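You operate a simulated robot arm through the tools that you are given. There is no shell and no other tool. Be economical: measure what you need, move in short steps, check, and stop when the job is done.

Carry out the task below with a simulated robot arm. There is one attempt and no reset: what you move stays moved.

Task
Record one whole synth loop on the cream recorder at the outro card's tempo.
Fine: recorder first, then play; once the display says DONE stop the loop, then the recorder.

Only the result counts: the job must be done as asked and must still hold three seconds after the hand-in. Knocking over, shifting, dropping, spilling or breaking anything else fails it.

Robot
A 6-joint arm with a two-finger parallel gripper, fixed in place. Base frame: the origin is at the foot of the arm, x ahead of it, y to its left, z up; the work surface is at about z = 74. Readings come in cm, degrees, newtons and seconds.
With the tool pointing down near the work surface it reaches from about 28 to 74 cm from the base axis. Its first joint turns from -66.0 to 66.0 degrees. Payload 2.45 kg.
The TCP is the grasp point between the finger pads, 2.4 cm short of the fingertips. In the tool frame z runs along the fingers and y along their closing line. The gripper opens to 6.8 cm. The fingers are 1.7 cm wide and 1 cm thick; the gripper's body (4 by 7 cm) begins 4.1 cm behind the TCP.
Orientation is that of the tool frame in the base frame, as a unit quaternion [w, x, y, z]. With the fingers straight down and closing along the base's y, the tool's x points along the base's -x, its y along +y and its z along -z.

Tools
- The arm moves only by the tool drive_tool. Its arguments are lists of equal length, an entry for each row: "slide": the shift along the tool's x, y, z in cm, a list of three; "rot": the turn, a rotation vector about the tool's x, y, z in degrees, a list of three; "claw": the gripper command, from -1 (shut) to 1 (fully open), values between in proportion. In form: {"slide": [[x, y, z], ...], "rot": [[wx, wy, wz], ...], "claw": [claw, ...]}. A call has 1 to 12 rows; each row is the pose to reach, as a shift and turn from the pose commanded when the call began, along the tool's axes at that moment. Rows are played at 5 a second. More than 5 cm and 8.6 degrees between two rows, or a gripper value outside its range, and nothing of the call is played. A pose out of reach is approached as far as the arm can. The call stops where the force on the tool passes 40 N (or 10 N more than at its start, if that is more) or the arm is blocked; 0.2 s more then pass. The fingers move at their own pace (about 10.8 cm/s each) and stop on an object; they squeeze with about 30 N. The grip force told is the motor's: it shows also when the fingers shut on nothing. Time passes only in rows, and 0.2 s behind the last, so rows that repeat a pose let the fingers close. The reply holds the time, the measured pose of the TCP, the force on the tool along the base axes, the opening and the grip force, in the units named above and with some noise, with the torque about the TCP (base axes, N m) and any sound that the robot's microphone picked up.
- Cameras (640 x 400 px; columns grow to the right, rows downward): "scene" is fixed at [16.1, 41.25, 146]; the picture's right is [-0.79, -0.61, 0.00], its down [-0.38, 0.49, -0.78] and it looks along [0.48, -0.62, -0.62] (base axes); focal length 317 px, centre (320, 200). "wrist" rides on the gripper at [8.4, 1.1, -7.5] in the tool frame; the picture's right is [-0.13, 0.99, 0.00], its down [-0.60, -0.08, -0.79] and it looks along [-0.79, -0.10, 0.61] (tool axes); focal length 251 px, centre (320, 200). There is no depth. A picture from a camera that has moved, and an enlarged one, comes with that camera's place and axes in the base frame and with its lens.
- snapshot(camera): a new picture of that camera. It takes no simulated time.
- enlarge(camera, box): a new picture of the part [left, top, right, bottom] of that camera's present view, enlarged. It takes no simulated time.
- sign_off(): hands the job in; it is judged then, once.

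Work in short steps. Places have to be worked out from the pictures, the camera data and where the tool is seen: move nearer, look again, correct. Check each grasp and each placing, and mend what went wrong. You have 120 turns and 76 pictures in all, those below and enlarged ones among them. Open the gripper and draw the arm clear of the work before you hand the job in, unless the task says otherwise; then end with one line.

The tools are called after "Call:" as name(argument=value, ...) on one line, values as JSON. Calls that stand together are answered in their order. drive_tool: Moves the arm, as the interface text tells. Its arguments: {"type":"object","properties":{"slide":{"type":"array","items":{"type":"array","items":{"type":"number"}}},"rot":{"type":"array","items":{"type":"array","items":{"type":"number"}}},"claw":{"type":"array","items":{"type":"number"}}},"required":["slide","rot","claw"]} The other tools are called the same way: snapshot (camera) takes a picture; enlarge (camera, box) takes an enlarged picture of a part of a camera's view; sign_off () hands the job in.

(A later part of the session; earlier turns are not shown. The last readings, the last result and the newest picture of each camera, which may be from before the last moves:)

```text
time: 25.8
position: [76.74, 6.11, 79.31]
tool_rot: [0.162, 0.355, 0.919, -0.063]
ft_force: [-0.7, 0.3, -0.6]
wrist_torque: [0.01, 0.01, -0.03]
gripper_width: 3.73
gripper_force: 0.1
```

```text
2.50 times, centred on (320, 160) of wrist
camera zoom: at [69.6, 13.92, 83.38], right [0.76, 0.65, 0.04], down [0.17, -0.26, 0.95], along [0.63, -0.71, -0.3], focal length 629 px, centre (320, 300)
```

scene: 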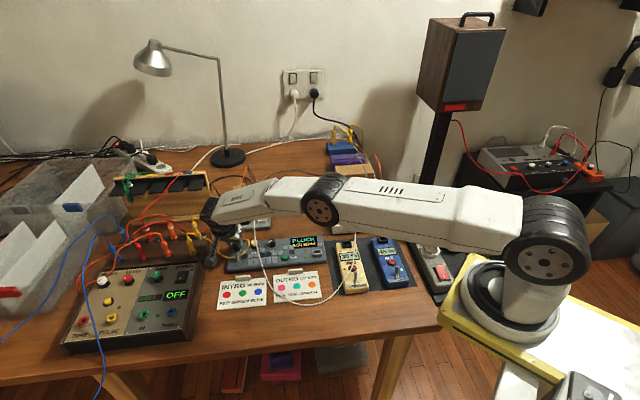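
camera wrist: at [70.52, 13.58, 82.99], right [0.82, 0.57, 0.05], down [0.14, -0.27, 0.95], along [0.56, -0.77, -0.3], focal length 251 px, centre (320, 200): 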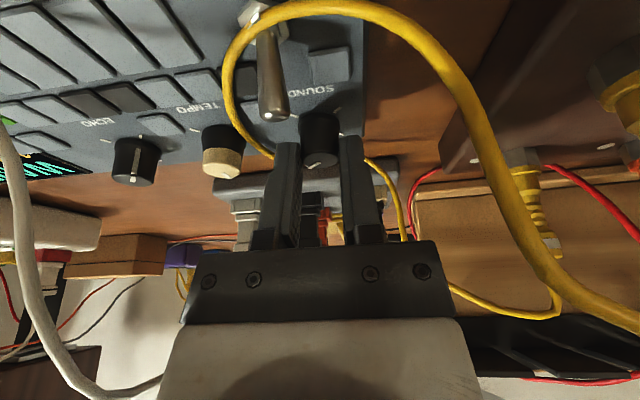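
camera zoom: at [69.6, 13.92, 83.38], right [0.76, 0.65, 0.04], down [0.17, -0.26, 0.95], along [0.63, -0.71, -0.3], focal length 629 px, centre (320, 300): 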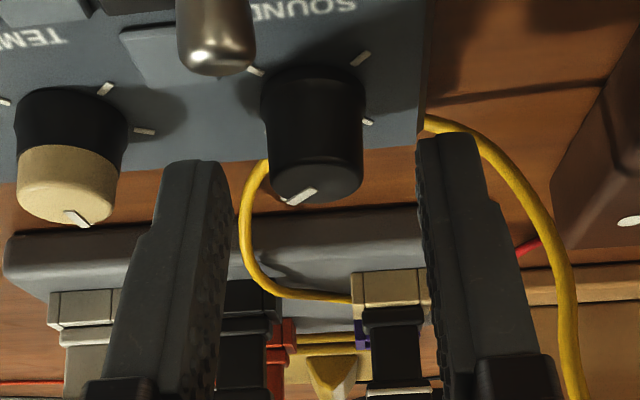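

Knob 0.2 cm to the left and the tips slightly high; correct, grip, and turn 62° counter-clockwise.

Call:
drive_tool(slide=[[0, -0.2, 0.35], [0, -0.2, 0.35], [0, -0.2, 0.35], [-0.006, -0.292, 0.352], [-0.023, -0.382, 0.358], [-0.052, -0.468, 0.369], [-0.091, -0.55, 0.383], [-0.141, -0.626, 0.401], [-0.199, -0.693, 0.422], [-0.266, -0.752, 0.447], [-0.339, -0.8, 0.473]], rot=[[0, 0, 0], [0, 0, 0], [0, 0, 0], [-2.65, 0, -7.29], [-5.3, 0, -14.57], [-7.95, 0, -21.86], [-10.6, 0, -29.1], [-13.25, 0, -36.4], [-15.9, 0, -43.7], [-18.55, 0, -51], [-21.2, 0, -58.3]], claw=[0.1, -1, -1, -1, -1, -1, -1, -1, -1, -1, -1])

Call:
enlarge(camera="scene", box=[200, 205, 320, 280])

```text
time: 28.2
position: [76.45, 5.13, 78.97]
tool_rot: [0.171, -0.172, 0.97, 0.03]
ft_force: [3.3, 2.5, 0.9]
wrist_torque: [0.04, -0.07, 0.0]
gripper_width: 1.81
gripper_force: 30.2
```

```text
5.33 times, centred on (260, 242) of scene
camera zoom: at [16.1, 41.25, 146.0], right [-0.79, -0.61, 0.0], down [-0.38, 0.49, -0.78], along [0.48, -0.62, -0.62], focal length 1691 px, centre (640, -27)
```

zoom: 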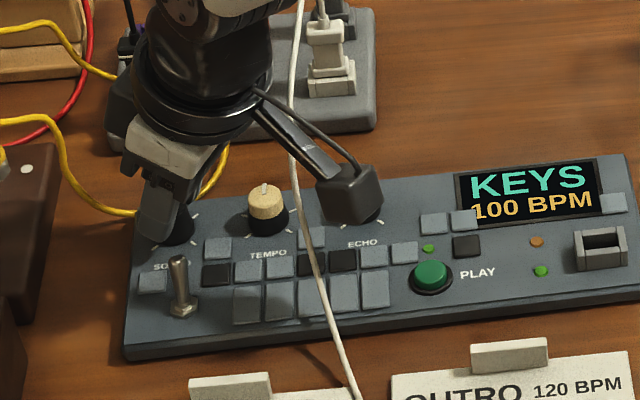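

KEYS again. Repeat: open, swing to +42° and check.

Call:
drive_tool(slide=[[0, 0, 0], [0, 0, 0], [-0.006, 0.092, 0.002], [-0.023, 0.182, 0.008], [-0.052, 0.268, 0.019], [-0.091, 0.35, 0.033], [-0.141, 0.426, 0.051], [-0.199, 0.493, 0.072], [-0.266, 0.552, 0.097], [-0.339, 0.6, 0.123]], rot=[[0, 0, 0], [0, 0, 0], [2.65, 0, 7.29], [5.3, 0, 14.57], [7.95, 0, 21.86], [10.6, 0, 29.1], [13.25, 0, 36.4], [15.9, 0, 43.7], [18.55, 0, 51], [21.2, 0, 58.3]], claw=[0.1, 0.1, 0.1, 0.1, 0.1, 0.1, 0.1, 0.1, 0.1, 0.1])

Call:
enlarge(camera="wrist", box=[200, 80, 440, 240])

```text
time: 30.4
position: [76.71, 5.77, 78.85]
tool_rot: [0.162, 0.356, 0.918, -0.063]
ft_force: [-0.6, -0.3, 0.4]
wrist_torque: [-0.02, -0.02, -0.04]
gripper_width: 3.74
gripper_force: 0.1
```

```text
2.50 times, centred on (320, 160) of wrist
camera zoom: at [69.5, 13.49, 82.95], right [0.76, 0.65, 0.04], down [0.17, -0.26, 0.95], along [0.63, -0.71, -0.3], focal length 629 px, centre (320, 300)
```

zoom: 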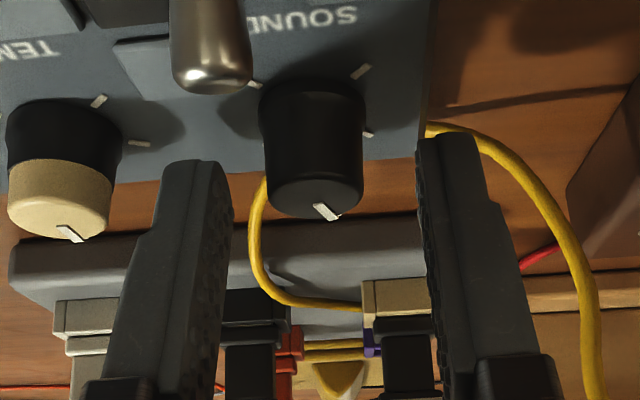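

Call:
drive_tool(slide=[[0, -0.22, 0], [0, -0.22, 0], [0, -0.22, 0], [-0.006, -0.312, 0.002], [-0.023, -0.402, 0.008], [-0.052, -0.488, 0.019], [-0.091, -0.57, 0.033], [-0.141, -0.646, 0.051], [-0.199, -0.713, 0.072], [-0.266, -0.772, 0.097], [-0.339, -0.82, 0.123]], rot=[[0, 0, 0], [0, 0, 0], [0, 0, 0], [-2.65, 0, -7.29], [-5.3, 0, -14.57], [-7.95, 0, -21.86], [-10.6, 0, -29.1], [-13.25, 0, -36.4], [-15.9, 0, -43.7], [-18.55, 0, -51], [-21.2, 0, -58.3]], claw=[0.1, -1, -1, -1, -1, -1, -1, -1, -1, -1, -1])

Call:
drive_tool(slide=[[0, 0, 0], [0, 0, 0], [-0.006, 0.092, 0.002], [-0.023, 0.182, 0.008], [-0.052, 0.268, 0.019], [-0.091, 0.35, 0.033], [-0.141, 0.426, 0.051], [-0.199, 0.493, 0.072], [-0.266, 0.552, 0.097], [-0.339, 0.6, 0.123]], rot=[[0, 0, 0], [0, 0, 0], [2.65, 0, 7.29], [5.3, 0, 14.57], [7.95, 0, 21.86], [10.6, 0, 29.1], [13.25, 0, 36.4], [15.9, 0, 43.7], [18.55, 0, 51], [21.2, 0, 58.3]], claw=[0.1, 0.1, 0.1, 0.1, 0.1, 0.1, 0.1, 0.1, 0.1, 0.1])

Call:
enlarge(camera="wrist", box=[200, 80, 440, 240])

Call:
enlarge(camera="scene", box=[200, 205, 320, 280])

```text
time: 32.8
position: [76.42, 4.96, 78.92]
tool_rot: [0.171, -0.171, 0.97, 0.03]
ft_force: [-0.2, -0.2, -0.6]
wrist_torque: [0.1, -0.41, -0.04]
gripper_width: 1.83
gripper_force: 30.4
```

```text
time: 35.0
position: [76.46, 5.57, 78.87]
tool_rot: [0.162, 0.355, 0.919, -0.062]
ft_force: [-0.3, -0.7, -0.1]
wrist_torque: [0.02, 0.0, 0.01]
gripper_width: 3.74
gripper_force: 0.1
```

```text
2.50 times, centred on (320, 160) of wrist
camera zoom: at [69.31, 13.36, 83.0], right [0.76, 0.65, 0.04], down [0.17, -0.26, 0.95], along [0.63, -0.71, -0.3], focal length 629 px, centre (320, 300)
```

zoom: 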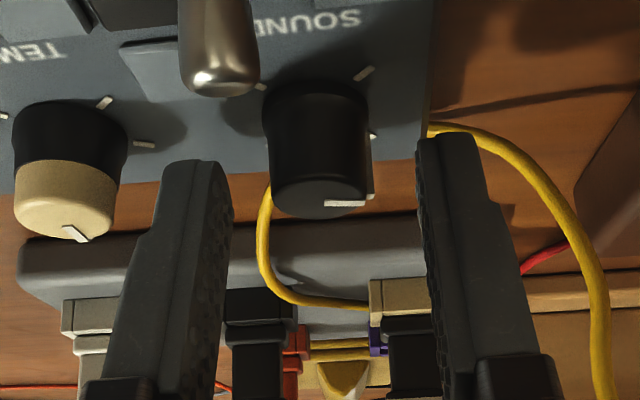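

```text
5.33 times, centred on (260, 242) of scene
camera zoom: at [16.1, 41.25, 146.0], right [-0.79, -0.61, 0.0], down [-0.38, 0.49, -0.78], along [0.48, -0.62, -0.62], focal length 1691 px, centre (640, -27)
```

zoom: 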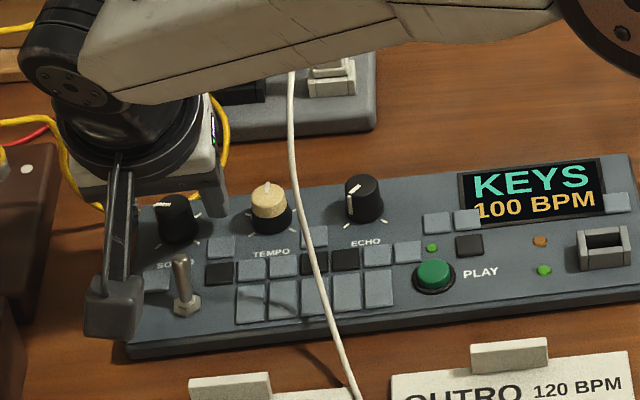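

Pointer near 9:30; one more 62° turn should bring DRUM.

Call:
drive_tool(slide=[[0, -0.15, 0], [0, -0.15, 0], [0, -0.15, 0], [-0.006, -0.242, 0.002], [-0.023, -0.332, 0.008], [-0.052, -0.418, 0.019], [-0.091, -0.5, 0.033], [-0.141, -0.576, 0.051], [-0.199, -0.643, 0.072], [-0.266, -0.702, 0.097], [-0.339, -0.75, 0.123]], rot=[[0, 0, 0], [0, 0, 0], [0, 0, 0], [-2.65, 0, -7.29], [-5.3, 0, -14.57], [-7.95, 0, -21.86], [-10.6, 0, -29.1], [-13.25, 0, -36.4], [-15.9, 0, -43.7], [-18.55, 0, -51], [-21.2, 0, -58.3]], claw=[0.1, -1, -1, -1, -1, -1, -1, -1, -1, -1, -1])

Call:
enlarge(camera="scene", box=[200, 205, 320, 280])

```text
time: 37.4
position: [76.2, 4.78, 79.06]
tool_rot: [0.17, -0.172, 0.97, 0.031]
ft_force: [-0.3, -0.2, -0.5]
wrist_torque: [-0.01, -0.03, -0.12]
gripper_width: 1.84
gripper_force: 29.9
```

```text
5.33 times, centred on (260, 242) of scene
camera zoom: at [16.1, 41.25, 146.0], right [-0.79, -0.61, 0.0], down [-0.38, 0.49, -0.78], along [0.48, -0.62, -0.62], focal length 1691 px, centre (640, -27)
```

zoom: 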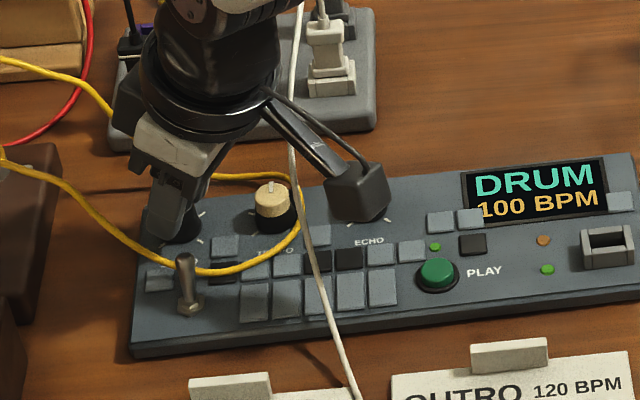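

DRUM restored. While still gripped I pull the box back the remaining ~0.8 cm, then release and retreat up.

Call:
drive_tool(slide=[[-0.23, 0.09, 0.08], [-0.46, 0.18, 0.17], [-0.69, 0.265, 0.25], [-0.69, 0.265, 0.25], [-0.69, 0.265, 0.25], [-0.69, 0.265, -1.5], [-0.69, 0.265, -4], [-0.69, 0.265, -7]], rot=[[0, 0, 0], [0, 0, 0], [0, 0, 0], [0, 0, 0], [0, 0, 0], [0, 0, 0], [0, 0, 0], [0, 0, 0]], claw=[-1, -1, -1, 0.1, 0.1, 0.1, 0.1, 0.1])

Call:
enlarge(camera="scene", box=[200, 205, 320, 280])

Call:
snapshot(camera="wrist")

```text
time: 39.2
position: [74.3, 4.48, 85.55]
tool_rot: [0.171, -0.17, 0.97, 0.03]
ft_force: [-0.1, 0.2, 0.8]
wrist_torque: [-0.04, -0.02, 0.02]
gripper_width: 3.73
gripper_force: 0.0
```

```text
5.33 times, centred on (260, 242) of scene
camera zoom: at [16.1, 41.25, 146.0], right [-0.79, -0.61, 0.0], down [-0.38, 0.49, -0.78], along [0.48, -0.62, -0.62], focal length 1691 px, centre (640, -27)
```

zoom: 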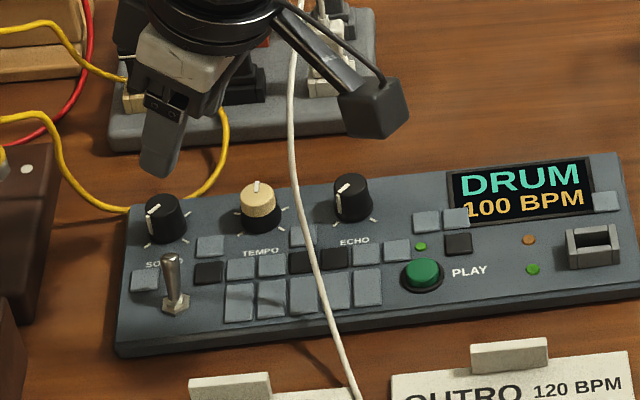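

```text
25 pictures are left
camera wrist: at [64.06, 1.89, 89.76], right [-0.23, 0.97, 0.04], down [0.31, 0.03, 0.95], along [0.93, 0.23, -0.3], focal length 251 px, centre (320, 200)
```

wrist: 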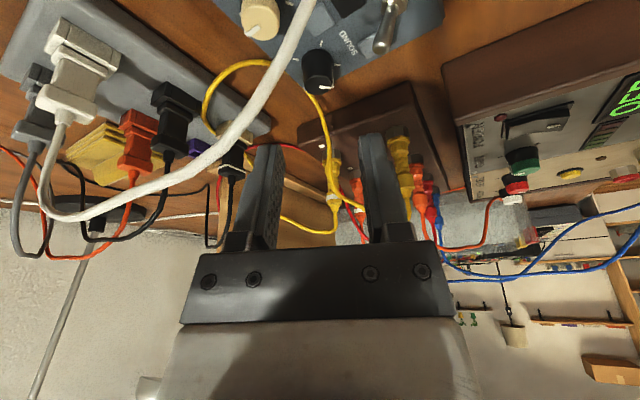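

Box is back in place with DRUM / 100 BPM. Next TEMPO at (73.3, 1.8): first raise and swing the tool to φ=+30° so the camera stays clear of the white lead.

Call:
drive_tool(slide=[[-0.5, 0, -1.4], [-1.03, 0, -2.82], [-1.03, 0, -2.82], [-1.03, 0, -2.82], [-1.03, 0, -2.82], [-1.03, 0, -2.82], [-1.03, 0, -2.82], [-1.03, 0, -2.82]], rot=[[0, 0, 0], [2.44, 0, 6.71], [4.89, 0, 13.43], [7.33, 0, 20.14], [9.77, 0, 26.86], [12.2, 0, 33.57], [14.66, 0, 40.3], [17.1, 0, 47]], claw=[0.1, 0.1, 0.1, 0.1, 0.1, 0.1, 0.1, 0.1])

```text
time: 41.0
position: [74.63, 4.61, 88.76]
tool_rot: [0.167, 0.255, 0.951, -0.045]
ft_force: [0.3, 0.6, 0.5]
wrist_torque: [0.01, 0.04, -0.01]
gripper_width: 3.73
gripper_force: 0.1
```

Call:
drive_tool(slide=[[0.85, -1.02, 1.66], [1.7, -2.04, 3.33], [2.55, -3.06, 4.99]], rot=[[0, 4, 0], [0, 8, 0], [0, 12, 0]], claw=[0.1, 0.1, 0.1])

Call:
snapshot(camera="wrist")

Call:
enlarge(camera="scene", box=[200, 205, 320, 280])

```text
time: 41.8
position: [72.49, 2.16, 83.07]
tool_rot: [0.067, 0.258, 0.964, -0.017]
ft_force: [-0.2, 0.4, 0.0]
wrist_torque: [-0.01, 0.01, 0.05]
gripper_width: 3.75
gripper_force: 0.1
```

```text
24 pictures are left
camera wrist: at [64.76, 7.72, 89.23], right [0.61, 0.79, 0.02], down [0.38, -0.31, 0.87], along [0.7, -0.52, -0.49], focal length 251 px, centre (320, 200)
```

wrist: 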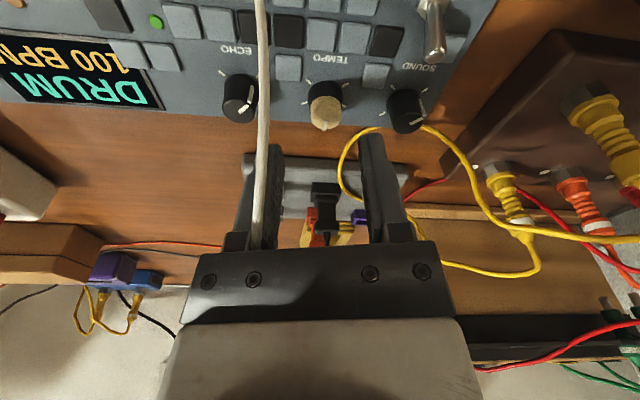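

```text
5.33 times, centred on (260, 242) of scene
camera zoom: at [16.1, 41.25, 146.0], right [-0.79, -0.61, 0.0], down [-0.38, 0.49, -0.78], along [0.48, -0.62, -0.62], focal length 1691 px, centre (640, -27)
```

zoom: 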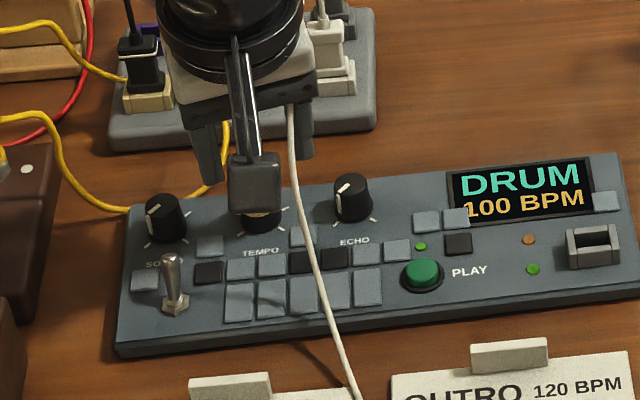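

Alignment over TEMPO looks good (knob at ≈(73.4, 1.87)). Descend partway and check.

Call:
drive_tool(slide=[[0, 0.2, 1.2], [0, 0.2, 2.5]], rot=[[0, 0, 0], [0, 0, 0]], claw=[0.1, 0.1])

Call:
enlarge(camera="wrist", box=[200, 60, 440, 220])

```text
time: 42.4
position: [72.92, 2.05, 80.6]
tool_rot: [0.067, 0.258, 0.964, -0.019]
ft_force: [0.1, -0.2, 0.0]
wrist_torque: [0.01, -0.01, 0.01]
gripper_width: 3.72
gripper_force: 0.1
```

```text
2.50 times, centred on (320, 140) of wrist
camera zoom: at [65.22, 7.71, 86.77], right [0.61, 0.79, 0.02], down [0.38, -0.31, 0.87], along [0.7, -0.52, -0.49], focal length 629 px, centre (320, 350)
```

zoom: 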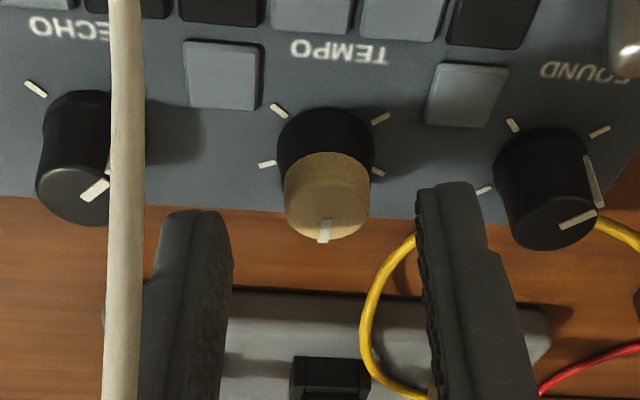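

Centred. Descend, close, and turn 32° clockwise to calibrate.

Call:
drive_tool(slide=[[0, 0, 1], [0, 0, 1.85], [0, 0, 1.85], [0, 0, 1.85], [-0.003, 0.039, 1.85], [-0.011, 0.077, 1.852], [-0.024, 0.114, 1.853], [-0.043, 0.148, 1.856], [-0.043, 0.148, 1.856]], rot=[[0, 0, 0], [0, 0, 0], [0, 0, 0], [0, 0, 0], [1.11, 0, 7.92], [2.22, 0, 15.84], [3.34, 0, 23.76], [4.45, 0, 31.7], [4.45, 0, 31.7]], claw=[0.1, 0.1, -1, -1, -1, -1, -1, -1, -1])

Call:
enlarge(camera="scene", box=[200, 205, 320, 280])

```text
time: 44.4
position: [73.25, 2.1, 78.68]
tool_rot: [0.059, 0.514, 0.855, -0.036]
ft_force: [0.4, 0.3, -0.5]
wrist_torque: [0.03, 0.0, -0.03]
gripper_width: 1.84
gripper_force: 30.0
```

```text
5.33 times, centred on (260, 242) of scene
camera zoom: at [16.11, 41.25, 146.0], right [-0.79, -0.61, 0.0], down [-0.38, 0.49, -0.78], along [0.48, -0.62, -0.62], focal length 1691 px, centre (640, -27)
```

zoom: 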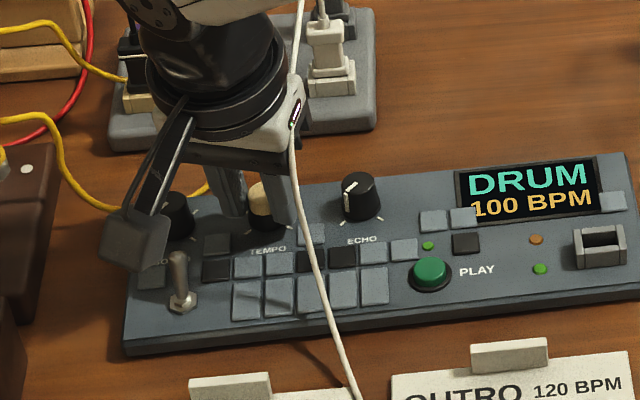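

Still 100 (stepped in ticks of 67.5°). Turn a further 36°.

Call:
drive_tool(slide=[[-0.003, 0.039, 0], [-0.011, 0.077, 0.002], [-0.024, 0.114, 0.003], [-0.043, 0.148, 0.006], [-0.053, 0.165, 0.007], [-0.053, 0.165, 0.007]], rot=[[1.11, 0, 7.92], [2.22, 0, 15.84], [3.34, 0, 23.76], [4.45, 0, 31.7], [5.0, 0, 35.6], [5.0, 0, 35.6]], claw=[-1, -1, -1, -1, -1, -1])

Call:
enlarge(camera="scene", box=[200, 205, 320, 280])

```text
time: 45.8
position: [73.26, 2.22, 78.77]
tool_rot: [0.045, 0.754, 0.654, -0.053]
ft_force: [0.1, 0.4, -0.2]
wrist_torque: [0.03, -0.02, 0.01]
gripper_width: 1.83
gripper_force: 29.7
```

```text
5.33 times, centred on (260, 242) of scene
camera zoom: at [16.11, 41.25, 146.0], right [-0.79, -0.61, 0.0], down [-0.38, 0.49, -0.78], along [0.48, -0.62, -0.62], focal length 1691 px, centre (640, -27)
```

zoom: 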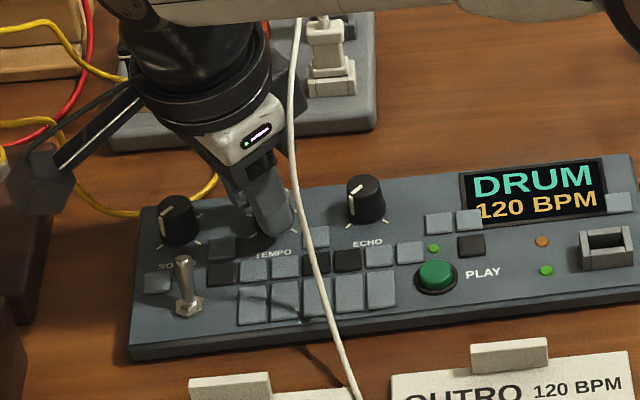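

Display: 120 BPM. Nudge the box back (~0.7 cm) while gripped, release, retreat straight up.

Call:
drive_tool(slide=[[0.16, 0.16, -0.02], [0.31, 0.33, -0.04], [0.468, 0.489, -0.066], [0.468, 0.489, -0.066], [0.468, 0.489, -0.066], [0.468, 0.489, -2], [0.468, 0.489, -5], [0.468, 0.489, -9]], rot=[[0, 0, 0], [0, 0, 0], [0, 0, 0], [0, 0, 0], [0, 0, 0], [0, 0, 0], [0, 0, 0], [0, 0, 0]], claw=[-1, -1, -1, 0.1, 0.1, 0.1, 0.1, 0.1])

Call:
enlarge(camera="scene", box=[200, 190, 420, 310])

```text
time: 47.6
position: [73.97, 3.94, 87.56]
tool_rot: [0.045, 0.753, 0.655, -0.052]
ft_force: [0.2, 0.5, -0.5]
wrist_torque: [-0.04, 0.0, 0.04]
gripper_width: 3.73
gripper_force: 0.0
```

```text
2.91 times, centred on (310, 250) of scene
camera zoom: at [16.1, 41.25, 146.0], right [-0.79, -0.61, 0.0], down [-0.38, 0.49, -0.78], along [0.48, -0.62, -0.62], focal length 922 px, centre (349, 54)
```

zoom: 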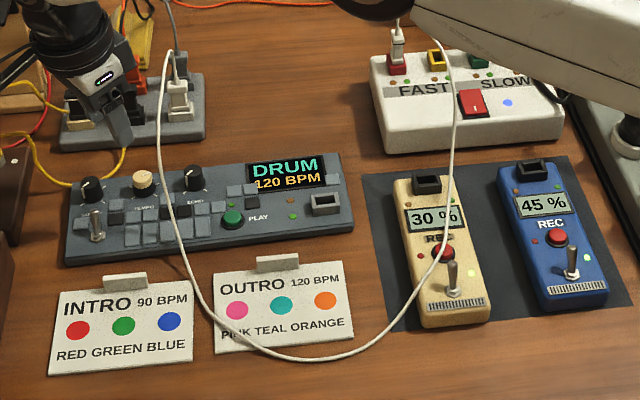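

Tempo set at 120 BPM, box in place, PLAY at ≈(63.1, -0.45), cream REC at ≈(43.9, -9.2, top ≈77). I raise, turn the tool back to the neutral heading and move toward the recorders.

Call:
drive_tool(slide=[[-0.46, 0, -3.3], [-0.93, 0, -6.6], [-1.39, 0, -9.9], [-2.36, -2.2, -9.8], [-3.3, -4.4, -9.6], [-4.3, -6.6, -9.5], [-5.3, -8.8, -9.4], [-6.3, -11, -9.2], [-7.24, -13.3, -9.1], [-7.24, -13.3, -9.1], [-7.24, -13.3, -9.1], [-7.24, -13.3, -9.1]], rot=[[-1.135, 0, -8.085], [-2.27, 0, -16.17], [-3.4, 0, -24.26], [-4.54, 0, -32.34], [-5.68, 0, -40.43], [-6.81, 0, -48.5], [-7.95, 0, -56.6], [-9.08, 0, -64.7], [-10.2, 0, -72.8], [-11.35, 0, -80.85], [-12.5, 0, -88.9], [-13.62, 0, -97]], claw=[0.1, 0.1, 0.1, -1, -1, -1, -1, -1, -1, -1, -1, -1])

```text
time: 50.2
position: [60.15, -0.1, 97.84]
tool_rot: [0.07, -0.001, 0.998, 0.001]
ft_force: [0.0, 0.1, 0.0]
wrist_torque: [-0.01, -0.01, 0.0]
gripper_width: 0.0
gripper_force: 23.9
```

Call:
drive_tool(slide=[[3.6, -1.85, 1.2], [7.2, -3.7, 2.8], [10.8, -5.5, 4.6], [14.4, -7.4, 7], [17.9, -9.2, 9.4]], rot=[[0, 2, 0], [0, 4, 0], [0, 6, 0], [0, 8, 0], [0, 8, 0]], claw=[-1, -1, -1, -1, -1])

Call:
enlarge(camera="wrist", box=[180, 0, 460, 180])

Call:
enlarge(camera="scene", box=[310, 200, 430, 300])

```text
time: 51.4
position: [43.21, -9.2, 86.08]
tool_rot: [0.0, 0.0, 1.0, 0.0]
ft_force: [0.6, -0.1, -0.1]
wrist_torque: [0.0, 0.02, 0.04]
gripper_width: 0.0
gripper_force: 23.8
```

```text
2.22 times, centred on (320, 90) of wrist
camera zoom: at [34.72, -8.16, 93.5], right [0.13, 0.99, 0.0], down [0.6, -0.08, 0.79], along [0.79, -0.1, -0.61], focal length 559 px, centre (320, 444)
```

zoom: 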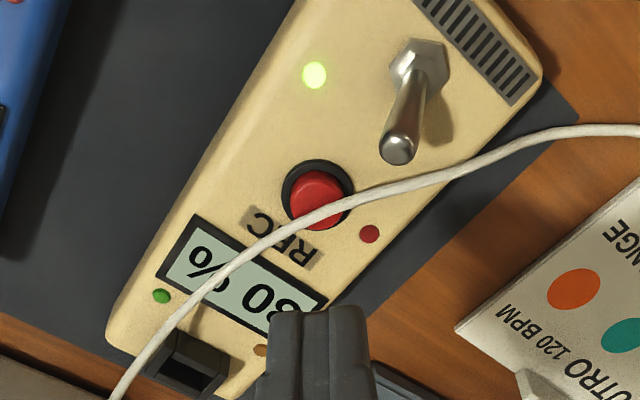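

```text
4.00 times, centred on (370, 250) of scene
camera zoom: at [16.1, 41.25, 146.0], right [-0.79, -0.61, 0.0], down [-0.38, 0.49, -0.78], along [0.48, -0.62, -0.62], focal length 1268 px, centre (120, 0)
```

zoom: 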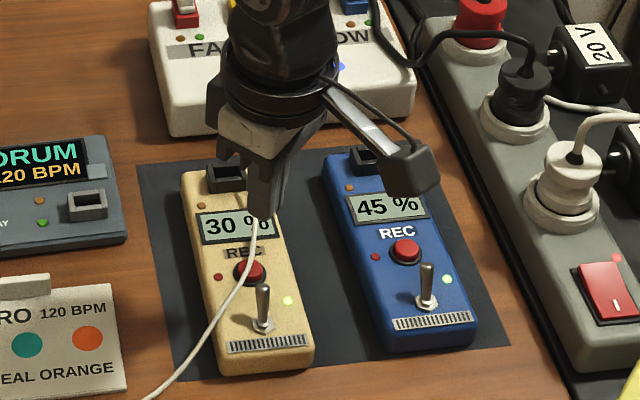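

REC centre ≈(43.4, -9.3). I offset slightly away from the white lead and descend to just above the button.

Call:
drive_tool(slide=[[0.1, -0.25, 2], [0.1, -0.25, 4.5], [0.1, -0.25, 5.7]], rot=[[0, 0, 0], [0, 0, 0], [0, 0, 0]], claw=[-1, -1, -1])

Call:
enlarge(camera="wrist", box=[220, 40, 420, 180])

```text
time: 52.2
position: [43.33, -9.56, 80.22]
tool_rot: [0.0, -0.001, 1.0, 0.0]
ft_force: [-0.1, 1.4, -0.9]
wrist_torque: [0.0, 0.0, 0.0]
gripper_width: 0.0
gripper_force: 23.4
```

```text
2.86 times, centred on (320, 110) of wrist
camera zoom: at [34.82, -8.55, 87.6], right [0.13, 0.99, 0.0], down [0.6, -0.08, 0.79], along [0.79, -0.1, -0.61], focal length 718 px, centre (320, 457)
```

zoom: 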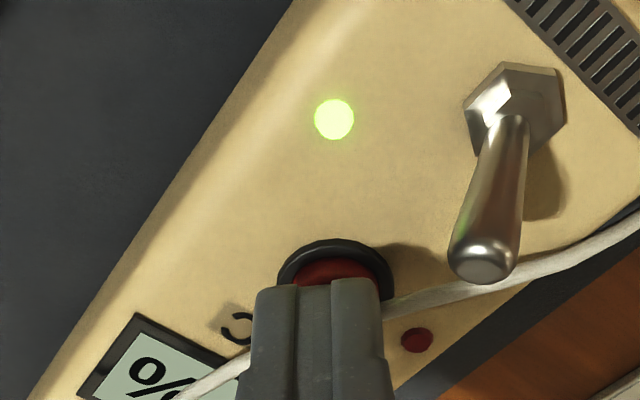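

Centre is (43.7, -9.3); nudge there and press in small steps.

Call:
drive_tool(slide=[[-0.2, 0.22, 0], [-0.2, 0.22, 0.4], [-0.2, 0.22, 0.6], [-0.2, 0.22, 0.8]], rot=[[0, 0, 0], [0, 0, 0], [0, 0, 0], [0, 0, 0]], claw=[-1, -1, -1, -1])

```text
time: 53.2
position: [43.6, -9.26, 79.46]
tool_rot: [-0.001, 0.0, 1.0, 0.0]
ft_force: [-1.6, 0.9, 3.2]
wrist_torque: [0.0, 0.04, -0.02]
gripper_width: 0.0
gripper_force: 23.4
heard: click
```

A click; I check the recorder.

Call:
enlarge(camera="scene", box=[310, 200, 430, 300])

```text
4.00 times, centred on (370, 250) of scene
camera zoom: at [16.1, 41.25, 146.0], right [-0.79, -0.61, 0.0], down [-0.38, 0.49, -0.78], along [0.48, -0.62, -0.62], focal length 1268 px, centre (120, 0)
```

zoom: 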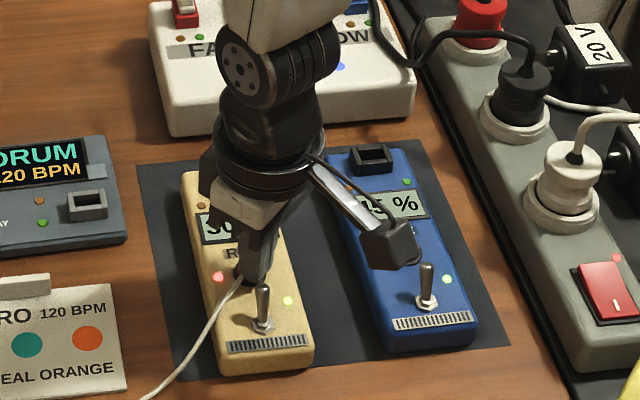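

Recording LED is lit. Lift, cross to PLAY and stop just above it.

Call:
drive_tool(slide=[[0, 0, -3], [0, 0, -6], [-4, 1.8, -6.5], [-8, 3.6, -6.5], [-12, 5.4, -6.5], [-16, 7.2, -6], [-19.5, 8.8, -5], [-19.5, 8.8, -2.5], [-19.5, 8.8, -0.9]], rot=[[0, 0, 0], [0, 0, 0], [0, 0, 0], [0, 0, 0], [0, 0, 0], [0, 0, 0], [0, 0, 0], [0, 0, 0], [0, 0, 0]], claw=[-1, -1, -1, -1, -1, -1, -1, -1, -1])

Call:
enlarge(camera="wrist", box=[180, 20, 460, 190])

Call:
enlarge(camera="scene", box=[210, 210, 410, 310])

```text
time: 55.2
position: [63.39, -0.69, 80.42]
tool_rot: [0.001, 0.0, 1.0, 0.0]
ft_force: [-0.5, -0.6, 0.7]
wrist_torque: [-0.02, 0.05, -0.02]
gripper_width: 0.0
gripper_force: 23.5
```

```text
2.29 times, centred on (320, 105) of wrist
camera zoom: at [54.72, 0.36, 87.76], right [0.13, 0.99, 0.0], down [0.6, -0.08, 0.79], along [0.79, -0.1, -0.61], focal length 575 px, centre (320, 417)
```

zoom: 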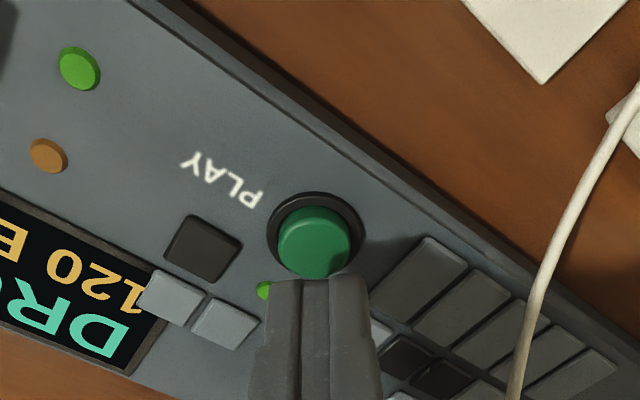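

```text
3.20 times, centred on (310, 260) of scene
camera zoom: at [16.1, 41.25, 146.0], right [-0.79, -0.61, 0.0], down [-0.38, 0.49, -0.78], along [0.48, -0.62, -0.62], focal length 1014 px, centre (352, 8)
```

zoom: 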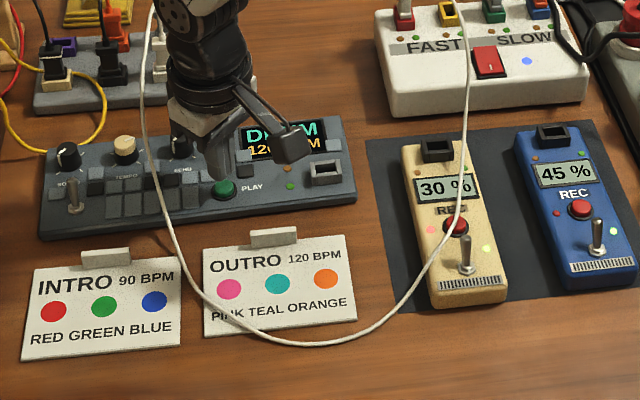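

PLAY centre ≈(62.75, -0.7); shift 0.6 cm back and press in small steps.

Call:
drive_tool(slide=[[0.6, 0, 0.4], [0.6, 0, 1], [0.6, 0, 1.3], [0.6, 0, 1.5]], rot=[[0, 0, 0], [0, 0, 0], [0, 0, 0], [0, 0, 0]], claw=[-1, -1, -1, -1])

```text
time: 56.2
position: [62.74, -0.46, 78.73]
tool_rot: [0.0, 0.0, 1.0, 0.001]
ft_force: [0.6, 0.0, -0.3]
wrist_torque: [-0.01, 0.02, -0.02]
gripper_width: 0.0
gripper_force: 23.7
```

No contact yet; continue down in small steps.

Call:
drive_tool(slide=[[0, 0, 0.15], [0, 0, 0.3], [0, 0, 0.45]], rot=[[0, 0, 0], [0, 0, 0], [0, 0, 0]], claw=[-1, -1, -1])

```text
time: 57.0
position: [62.66, -0.46, 78.41]
tool_rot: [-0.001, -0.001, 1.0, 0.0]
ft_force: [0.5, 0.1, 0.8]
wrist_torque: [-0.05, 0.0, 0.0]
gripper_width: 0.0
gripper_force: 23.2
```

Call:
drive_tool(slide=[[0, 0, 0.1], [0, 0, 0.2], [0, 0, 0.3]], rot=[[0, 0, 0], [0, 0, 0], [0, 0, 0]], claw=[-1, -1, -1])

```text
time: 57.8
position: [62.73, -0.62, 78.12]
tool_rot: [-0.001, 0.001, 1.0, 0.0]
ft_force: [-2.9, -0.7, 5.0]
wrist_torque: [0.0, 0.0, -0.05]
gripper_width: 0.0
gripper_force: 23.4
heard: click, click
```

Two clicks heard; check the state.

Call:
enlarge(camera="scene", box=[210, 210, 410, 310])

```text
3.20 times, centred on (310, 260) of scene
camera zoom: at [16.09, 41.25, 146.0], right [-0.79, -0.61, 0.0], down [-0.38, 0.49, -0.78], along [0.48, -0.62, -0.62], focal length 1014 px, centre (352, 8)
```

zoom: 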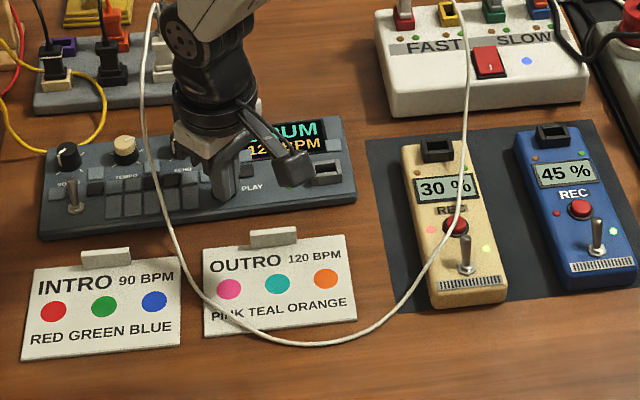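

Lift a little and look at the PLAY light and the display.

Call:
drive_tool(slide=[[0, 0, -1.5]], rot=[[0, 0, 0]], claw=[-1])

Call:
enlarge(camera="wrist", box=[140, 0, 440, 190])

```text
time: 58.2
position: [62.82, -0.69, 79.56]
tool_rot: [0.001, 0.0, 1.0, 0.0]
ft_force: [-0.6, -0.4, 0.9]
wrist_torque: [-0.01, -0.03, 0.05]
gripper_width: 0.01
gripper_force: 23.7
```

```text
2.11 times, centred on (290, 95) of wrist
camera zoom: at [54.25, 0.37, 86.97], right [0.13, 0.99, 0.0], down [0.6, -0.08, 0.79], along [0.79, -0.1, -0.61], focal length 529 px, centre (383, 421)
```

zoom: 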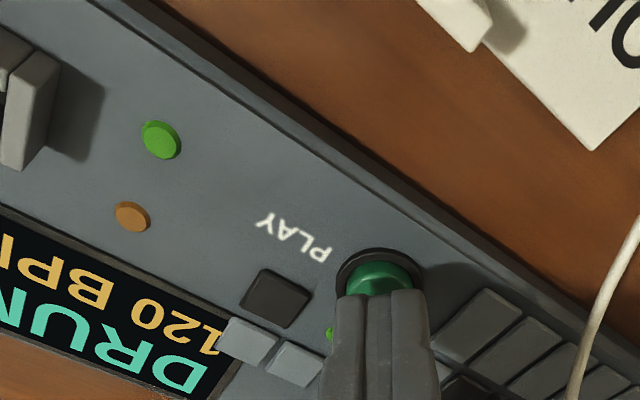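

Call:
drive_tool(slide=[[0.8, 0, -1.5]], rot=[[0, 0, 0]], claw=[-1])

Call:
enlarge(camera="scene", box=[210, 220, 330, 290])

```text
time: 58.6
position: [62.09, -0.66, 81.01]
tool_rot: [0.001, 0.001, 1.0, 0.0]
ft_force: [0.0, -0.2, -0.5]
wrist_torque: [-0.02, 0.01, 0.0]
gripper_width: 0.0
gripper_force: 23.9
```

```text
5.33 times, centred on (270, 255) of scene
camera zoom: at [16.1, 41.25, 146.0], right [-0.79, -0.61, 0.0], down [-0.38, 0.49, -0.78], along [0.48, -0.62, -0.62], focal length 1691 px, centre (587, -93)
```

zoom: 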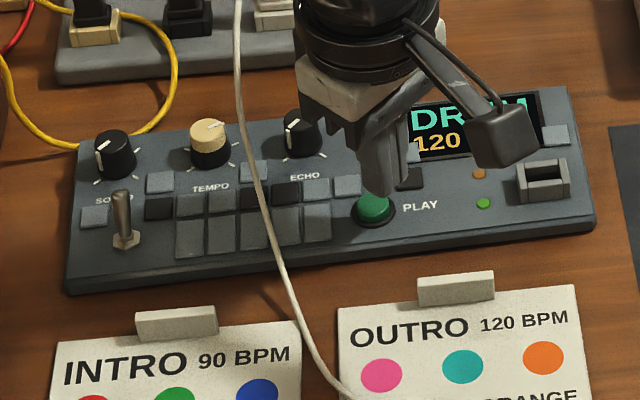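

I back off to see the display and play LED clearly.

Call:
drive_tool(slide=[[3, -1.5, -2.5], [6, -3, -5]], rot=[[0, 0, 0], [0, 0, 0]], claw=[-1, -1])

Call:
enlarge(camera="scene", box=[220, 220, 400, 310])

```text
time: 59.2
position: [55.67, -3.73, 86.1]
tool_rot: [0.0, 0.0, 1.0, 0.0]
ft_force: [-0.7, 0.2, -0.2]
wrist_torque: [-0.01, 0.0, 0.02]
gripper_width: 0.02
gripper_force: 23.4
```

```text
3.56 times, centred on (310, 265) of scene
camera zoom: at [16.1, 41.25, 146.0], right [-0.79, -0.61, 0.0], down [-0.38, 0.49, -0.78], along [0.48, -0.62, -0.62], focal length 1127 px, centre (356, -31)
```

zoom: 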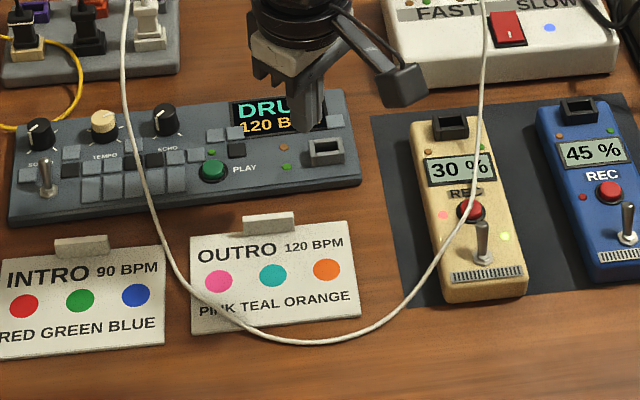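

The PLAY light looks unlit: the press seems to have chattered (start + stop). I'll go back over REC, wait a moment, and verify before restarting a clean take.

Call:
drive_tool(slide=[[4, -1.9, 0], [8, -3.7, 0.5], [12.1, -5.6, 2], [12.1, -5.6, 4.5], [12.1, -5.6, 4.5], [12.1, -5.6, 4.5], [12.1, -5.6, 4.5], [12.1, -5.6, 4.5], [12.1, -5.6, 4.5], [12.1, -5.6, 4.5], [12.1, -5.6, 4.5], [12.1, -5.6, 4.5]], rot=[[0, 0, 0], [0, 0, 0], [0, 0, 0], [0, 0, 0], [0, 0, 0], [0, 0, 0], [0, 0, 0], [0, 0, 0], [0, 0, 0], [0, 0, 0], [0, 0, 0], [0, 0, 0]], claw=[-1, -1, -1, -1, -1, -1, -1, -1, -1, -1, -1, -1])

Call:
enlarge(camera="scene", box=[255, 230, 375, 290])

```text
time: 61.8
position: [43.9, -9.23, 81.36]
tool_rot: [0.001, 0.0, 1.0, 0.0]
ft_force: [-0.4, 0.0, -0.3]
wrist_torque: [-0.01, -0.02, 0.03]
gripper_width: 0.0
gripper_force: 23.6
```

```text
5.33 times, centred on (315, 260) of scene
camera zoom: at [16.1, 41.25, 146.0], right [-0.79, -0.61, 0.0], down [-0.38, 0.49, -0.78], along [0.48, -0.62, -0.62], focal length 1691 px, centre (347, -120)
```

zoom: 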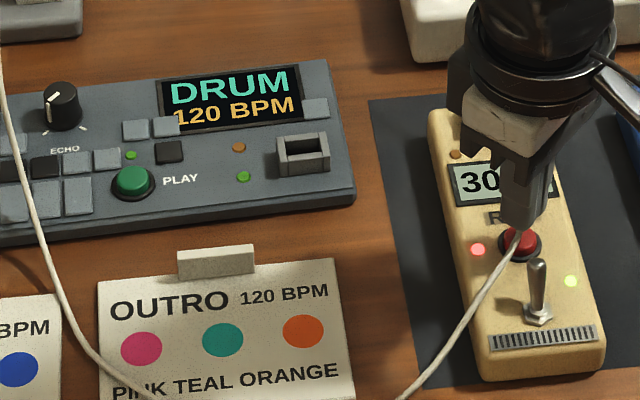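

Loop is not playing, the recorder is. Stop the recorder with a quick decisive stroke.

Call:
drive_tool(slide=[[0.25, 0, 1], [0.25, 0, 2.05], [0.25, 0, 0]], rot=[[0, 0, 0], [0, 0, 0], [0, 0, 0]], claw=[-1, -1, -1])

```text
time: 62.6
position: [43.67, -9.15, 81.45]
tool_rot: [0.0, 0.001, 1.0, 0.0]
ft_force: [-0.4, 0.3, 0.3]
wrist_torque: [-0.02, -0.01, 0.03]
gripper_width: 0.0
gripper_force: 23.8
heard: click
```

One click: recorder stopped. Press again to start a fresh take, and check the LED.

Call:
drive_tool(slide=[[0, 0, 1], [0, 0, 2.05], [0, 0, 0]], rot=[[0, 0, 0], [0, 0, 0], [0, 0, 0]], claw=[-1, -1, -1])

Call:
enlarge(camera="scene", box=[255, 230, 375, 290])

```text
time: 63.4
position: [43.51, -9.27, 81.49]
tool_rot: [0.001, 0.0, 1.0, 0.0]
ft_force: [-0.2, -0.7, -0.3]
wrist_torque: [0.01, 0.01, -0.02]
gripper_width: 0.0
gripper_force: 24.0
```

```text
5.33 times, centred on (315, 260) of scene
camera zoom: at [16.1, 41.25, 146.0], right [-0.79, -0.61, 0.0], down [-0.38, 0.49, -0.78], along [0.48, -0.62, -0.62], focal length 1691 px, centre (347, -120)
```

zoom: 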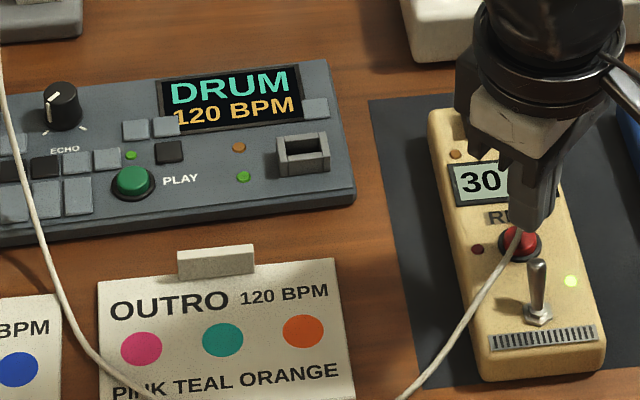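

LED is off and that stroke was just short. Press again, slightly deeper.

Call:
drive_tool(slide=[[-0.1, 0, 1], [-0.1, 0, 2.15], [-0.1, 0, 2.15], [-0.1, 0, 0]], rot=[[0, 0, 0], [0, 0, 0], [0, 0, 0], [0, 0, 0]], claw=[-1, -1, -1, -1])

```text
time: 64.4
position: [43.57, -9.28, 81.56]
tool_rot: [-0.001, 0.0, 1.0, 0.0]
ft_force: [0.1, 0.7, 0.5]
wrist_torque: [-0.01, 0.0, 0.02]
gripper_width: 0.0
gripper_force: 23.5
heard: click
```

Single click, recording again. Now cross to PLAY, stopping ~1.5 cm above it.

Call:
drive_tool(slide=[[0, 0, -3.5], [-4, 1.8, -4], [-8, 3.6, -4], [-12, 5.4, -4], [-16, 7.2, -3.5], [-19.2, 8.6, -2], [-19.2, 8.6, 1.5], [-19.2, 8.6, 1.5]], rot=[[0, 0, 0], [0, 0, 0], [0, 0, 0], [0, 0, 0], [0, 0, 0], [0, 0, 0], [0, 0, 0], [0, 0, 0]], claw=[-1, -1, -1, -1, -1, -1, -1, -1])

```text
time: 66.2
position: [63.0, -0.7, 80.05]
tool_rot: [0.0, -0.001, 1.0, 0.0]
ft_force: [0.1, 0.5, 0.0]
wrist_torque: [0.03, -0.02, -0.01]
gripper_width: 0.0
gripper_force: 23.8
```

Quick decisive press on PLAY and back off.

Call:
drive_tool(slide=[[0.25, 0, 1], [0.25, 0, 2.05], [0.25, 0, 0]], rot=[[0, 0, 0], [0, 0, 0], [0, 0, 0]], claw=[-1, -1, -1])

```text
time: 67.0
position: [62.8, -0.71, 80.16]
tool_rot: [0.0, -0.001, 1.0, 0.0]
ft_force: [0.2, -0.5, -0.6]
wrist_torque: [0.0, 0.0, 0.0]
gripper_width: 0.01
gripper_force: 23.4
heard: click
```

One click. Back off a little to see the display and LED.

Call:
drive_tool(slide=[[2, -1, -2.5], [5, -2.5, -5]], rot=[[0, 0, 0], [0, 0, 0]], claw=[-1, -1])

Call:
enlarge(camera="scene", box=[255, 225, 385, 290])

```text
time: 67.6
position: [58.01, -3.27, 85.39]
tool_rot: [-0.001, 0.0, 1.0, 0.0]
ft_force: [0.0, 0.0, -0.7]
wrist_torque: [0.03, 0.02, -0.01]
gripper_width: 0.0
gripper_force: 23.3
```

```text
4.92 times, centred on (320, 258) of scene
camera zoom: at [16.1, 41.25, 146.0], right [-0.79, -0.61, 0.0], down [-0.38, 0.49, -0.78], along [0.48, -0.62, -0.62], focal length 1561 px, centre (320, -83)
```

zoom: 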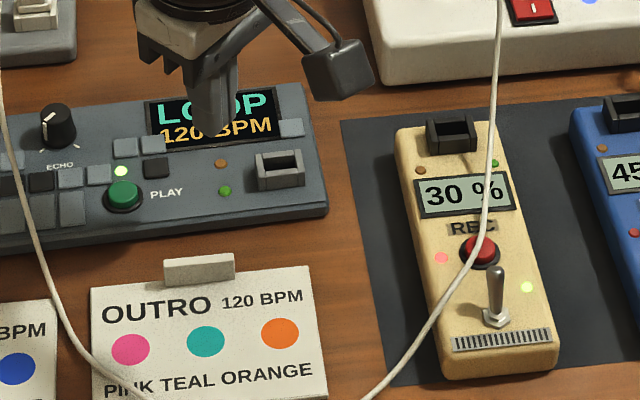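

Display reads LOOP 120 BPM, play and record lights on. Wait here.

Call:
drive_tool(slide=[[0, -0.5, -1], [0.5, -1, -2], [0.5, -1, -2], [0.5, -1, -2], [0.5, -1, -2], [0.5, -1, -2], [0.5, -1, -2], [0.5, -1, -2], [0.5, -1, -2], [0.5, -1, -2], [0.5, -1, -2], [0.5, -1, -2]], rot=[[0, 0, 0], [0, 0, 0], [0, 0, 0], [0, 0, 0], [0, 0, 0], [0, 0, 0], [0, 0, 0], [0, 0, 0], [0, 0, 0], [0, 0, 0], [0, 0, 0], [0, 0, 0]], claw=[-1, -1, -1, -1, -1, -1, -1, -1, -1, -1, -1, -1])

Call:
drive_tool(slide=[[0, 0, 0], [0, 0, 0], [0, 0, 0], [0, 0, 0], [0, 0, 0], [0, 0, 0], [0, 0, 0], [0, 0, 0], [0, 0, 0], [0, 0, 0], [0, 0, 0], [0, 0, 0]], rot=[[0, 0, 0], [0, 0, 0], [0, 0, 0], [0, 0, 0], [0, 0, 0], [0, 0, 0], [0, 0, 0], [0, 0, 0], [0, 0, 0], [0, 0, 0], [0, 0, 0], [0, 0, 0]], claw=[-1, -1, -1, -1, -1, -1, -1, -1, -1, -1, -1, -1])

Call:
drive_tool(slide=[[0, 0, 0], [0, 0, 0], [0, 0, 0], [0, 0, 0], [0, 0, 0], [0, 0, 0], [0, 0, 0], [0, 0, 0], [0, 0, 0], [0, 0, 0], [0, 0, 0], [0, 0, 0]], rot=[[0, 0, 0], [0, 0, 0], [0, 0, 0], [0, 0, 0], [0, 0, 0], [0, 0, 0], [0, 0, 0], [0, 0, 0], [0, 0, 0], [0, 0, 0], [0, 0, 0], [0, 0, 0]], claw=[-1, -1, -1, -1, -1, -1, -1, -1, -1, -1, -1, -1])

Call:
enlarge(camera="scene", box=[255, 225, 385, 290])

```text
time: 70.2
position: [57.26, -4.12, 87.24]
tool_rot: [-0.001, 0.0, 1.0, 0.0]
ft_force: [-0.6, -0.4, -0.1]
wrist_torque: [0.0, 0.01, 0.01]
gripper_width: 0.0
gripper_force: 23.7
```

```text
time: 72.8
position: [57.28, -4.08, 87.21]
tool_rot: [0.0, 0.0, 1.0, 0.0]
ft_force: [-0.1, 0.5, 0.1]
wrist_torque: [0.0, 0.02, 0.02]
gripper_width: 0.02
gripper_force: 23.6
```

```text
time: 75.4
position: [57.27, -4.11, 87.25]
tool_rot: [-0.001, 0.001, 1.0, 0.0]
ft_force: [-0.1, -0.3, 0.1]
wrist_torque: [0.02, -0.03, 0.02]
gripper_width: 0.01
gripper_force: 23.2
```

```text
4.92 times, centred on (320, 258) of scene
camera zoom: at [16.1, 41.25, 146.0], right [-0.79, -0.61, 0.0], down [-0.38, 0.49, -0.78], along [0.48, -0.62, -0.62], focal length 1561 px, centre (320, -83)
```

zoom: 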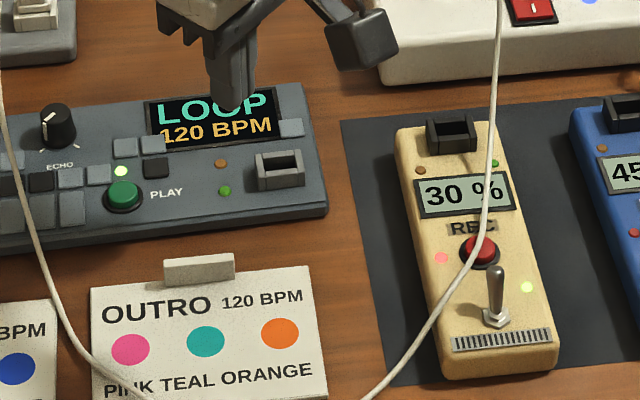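

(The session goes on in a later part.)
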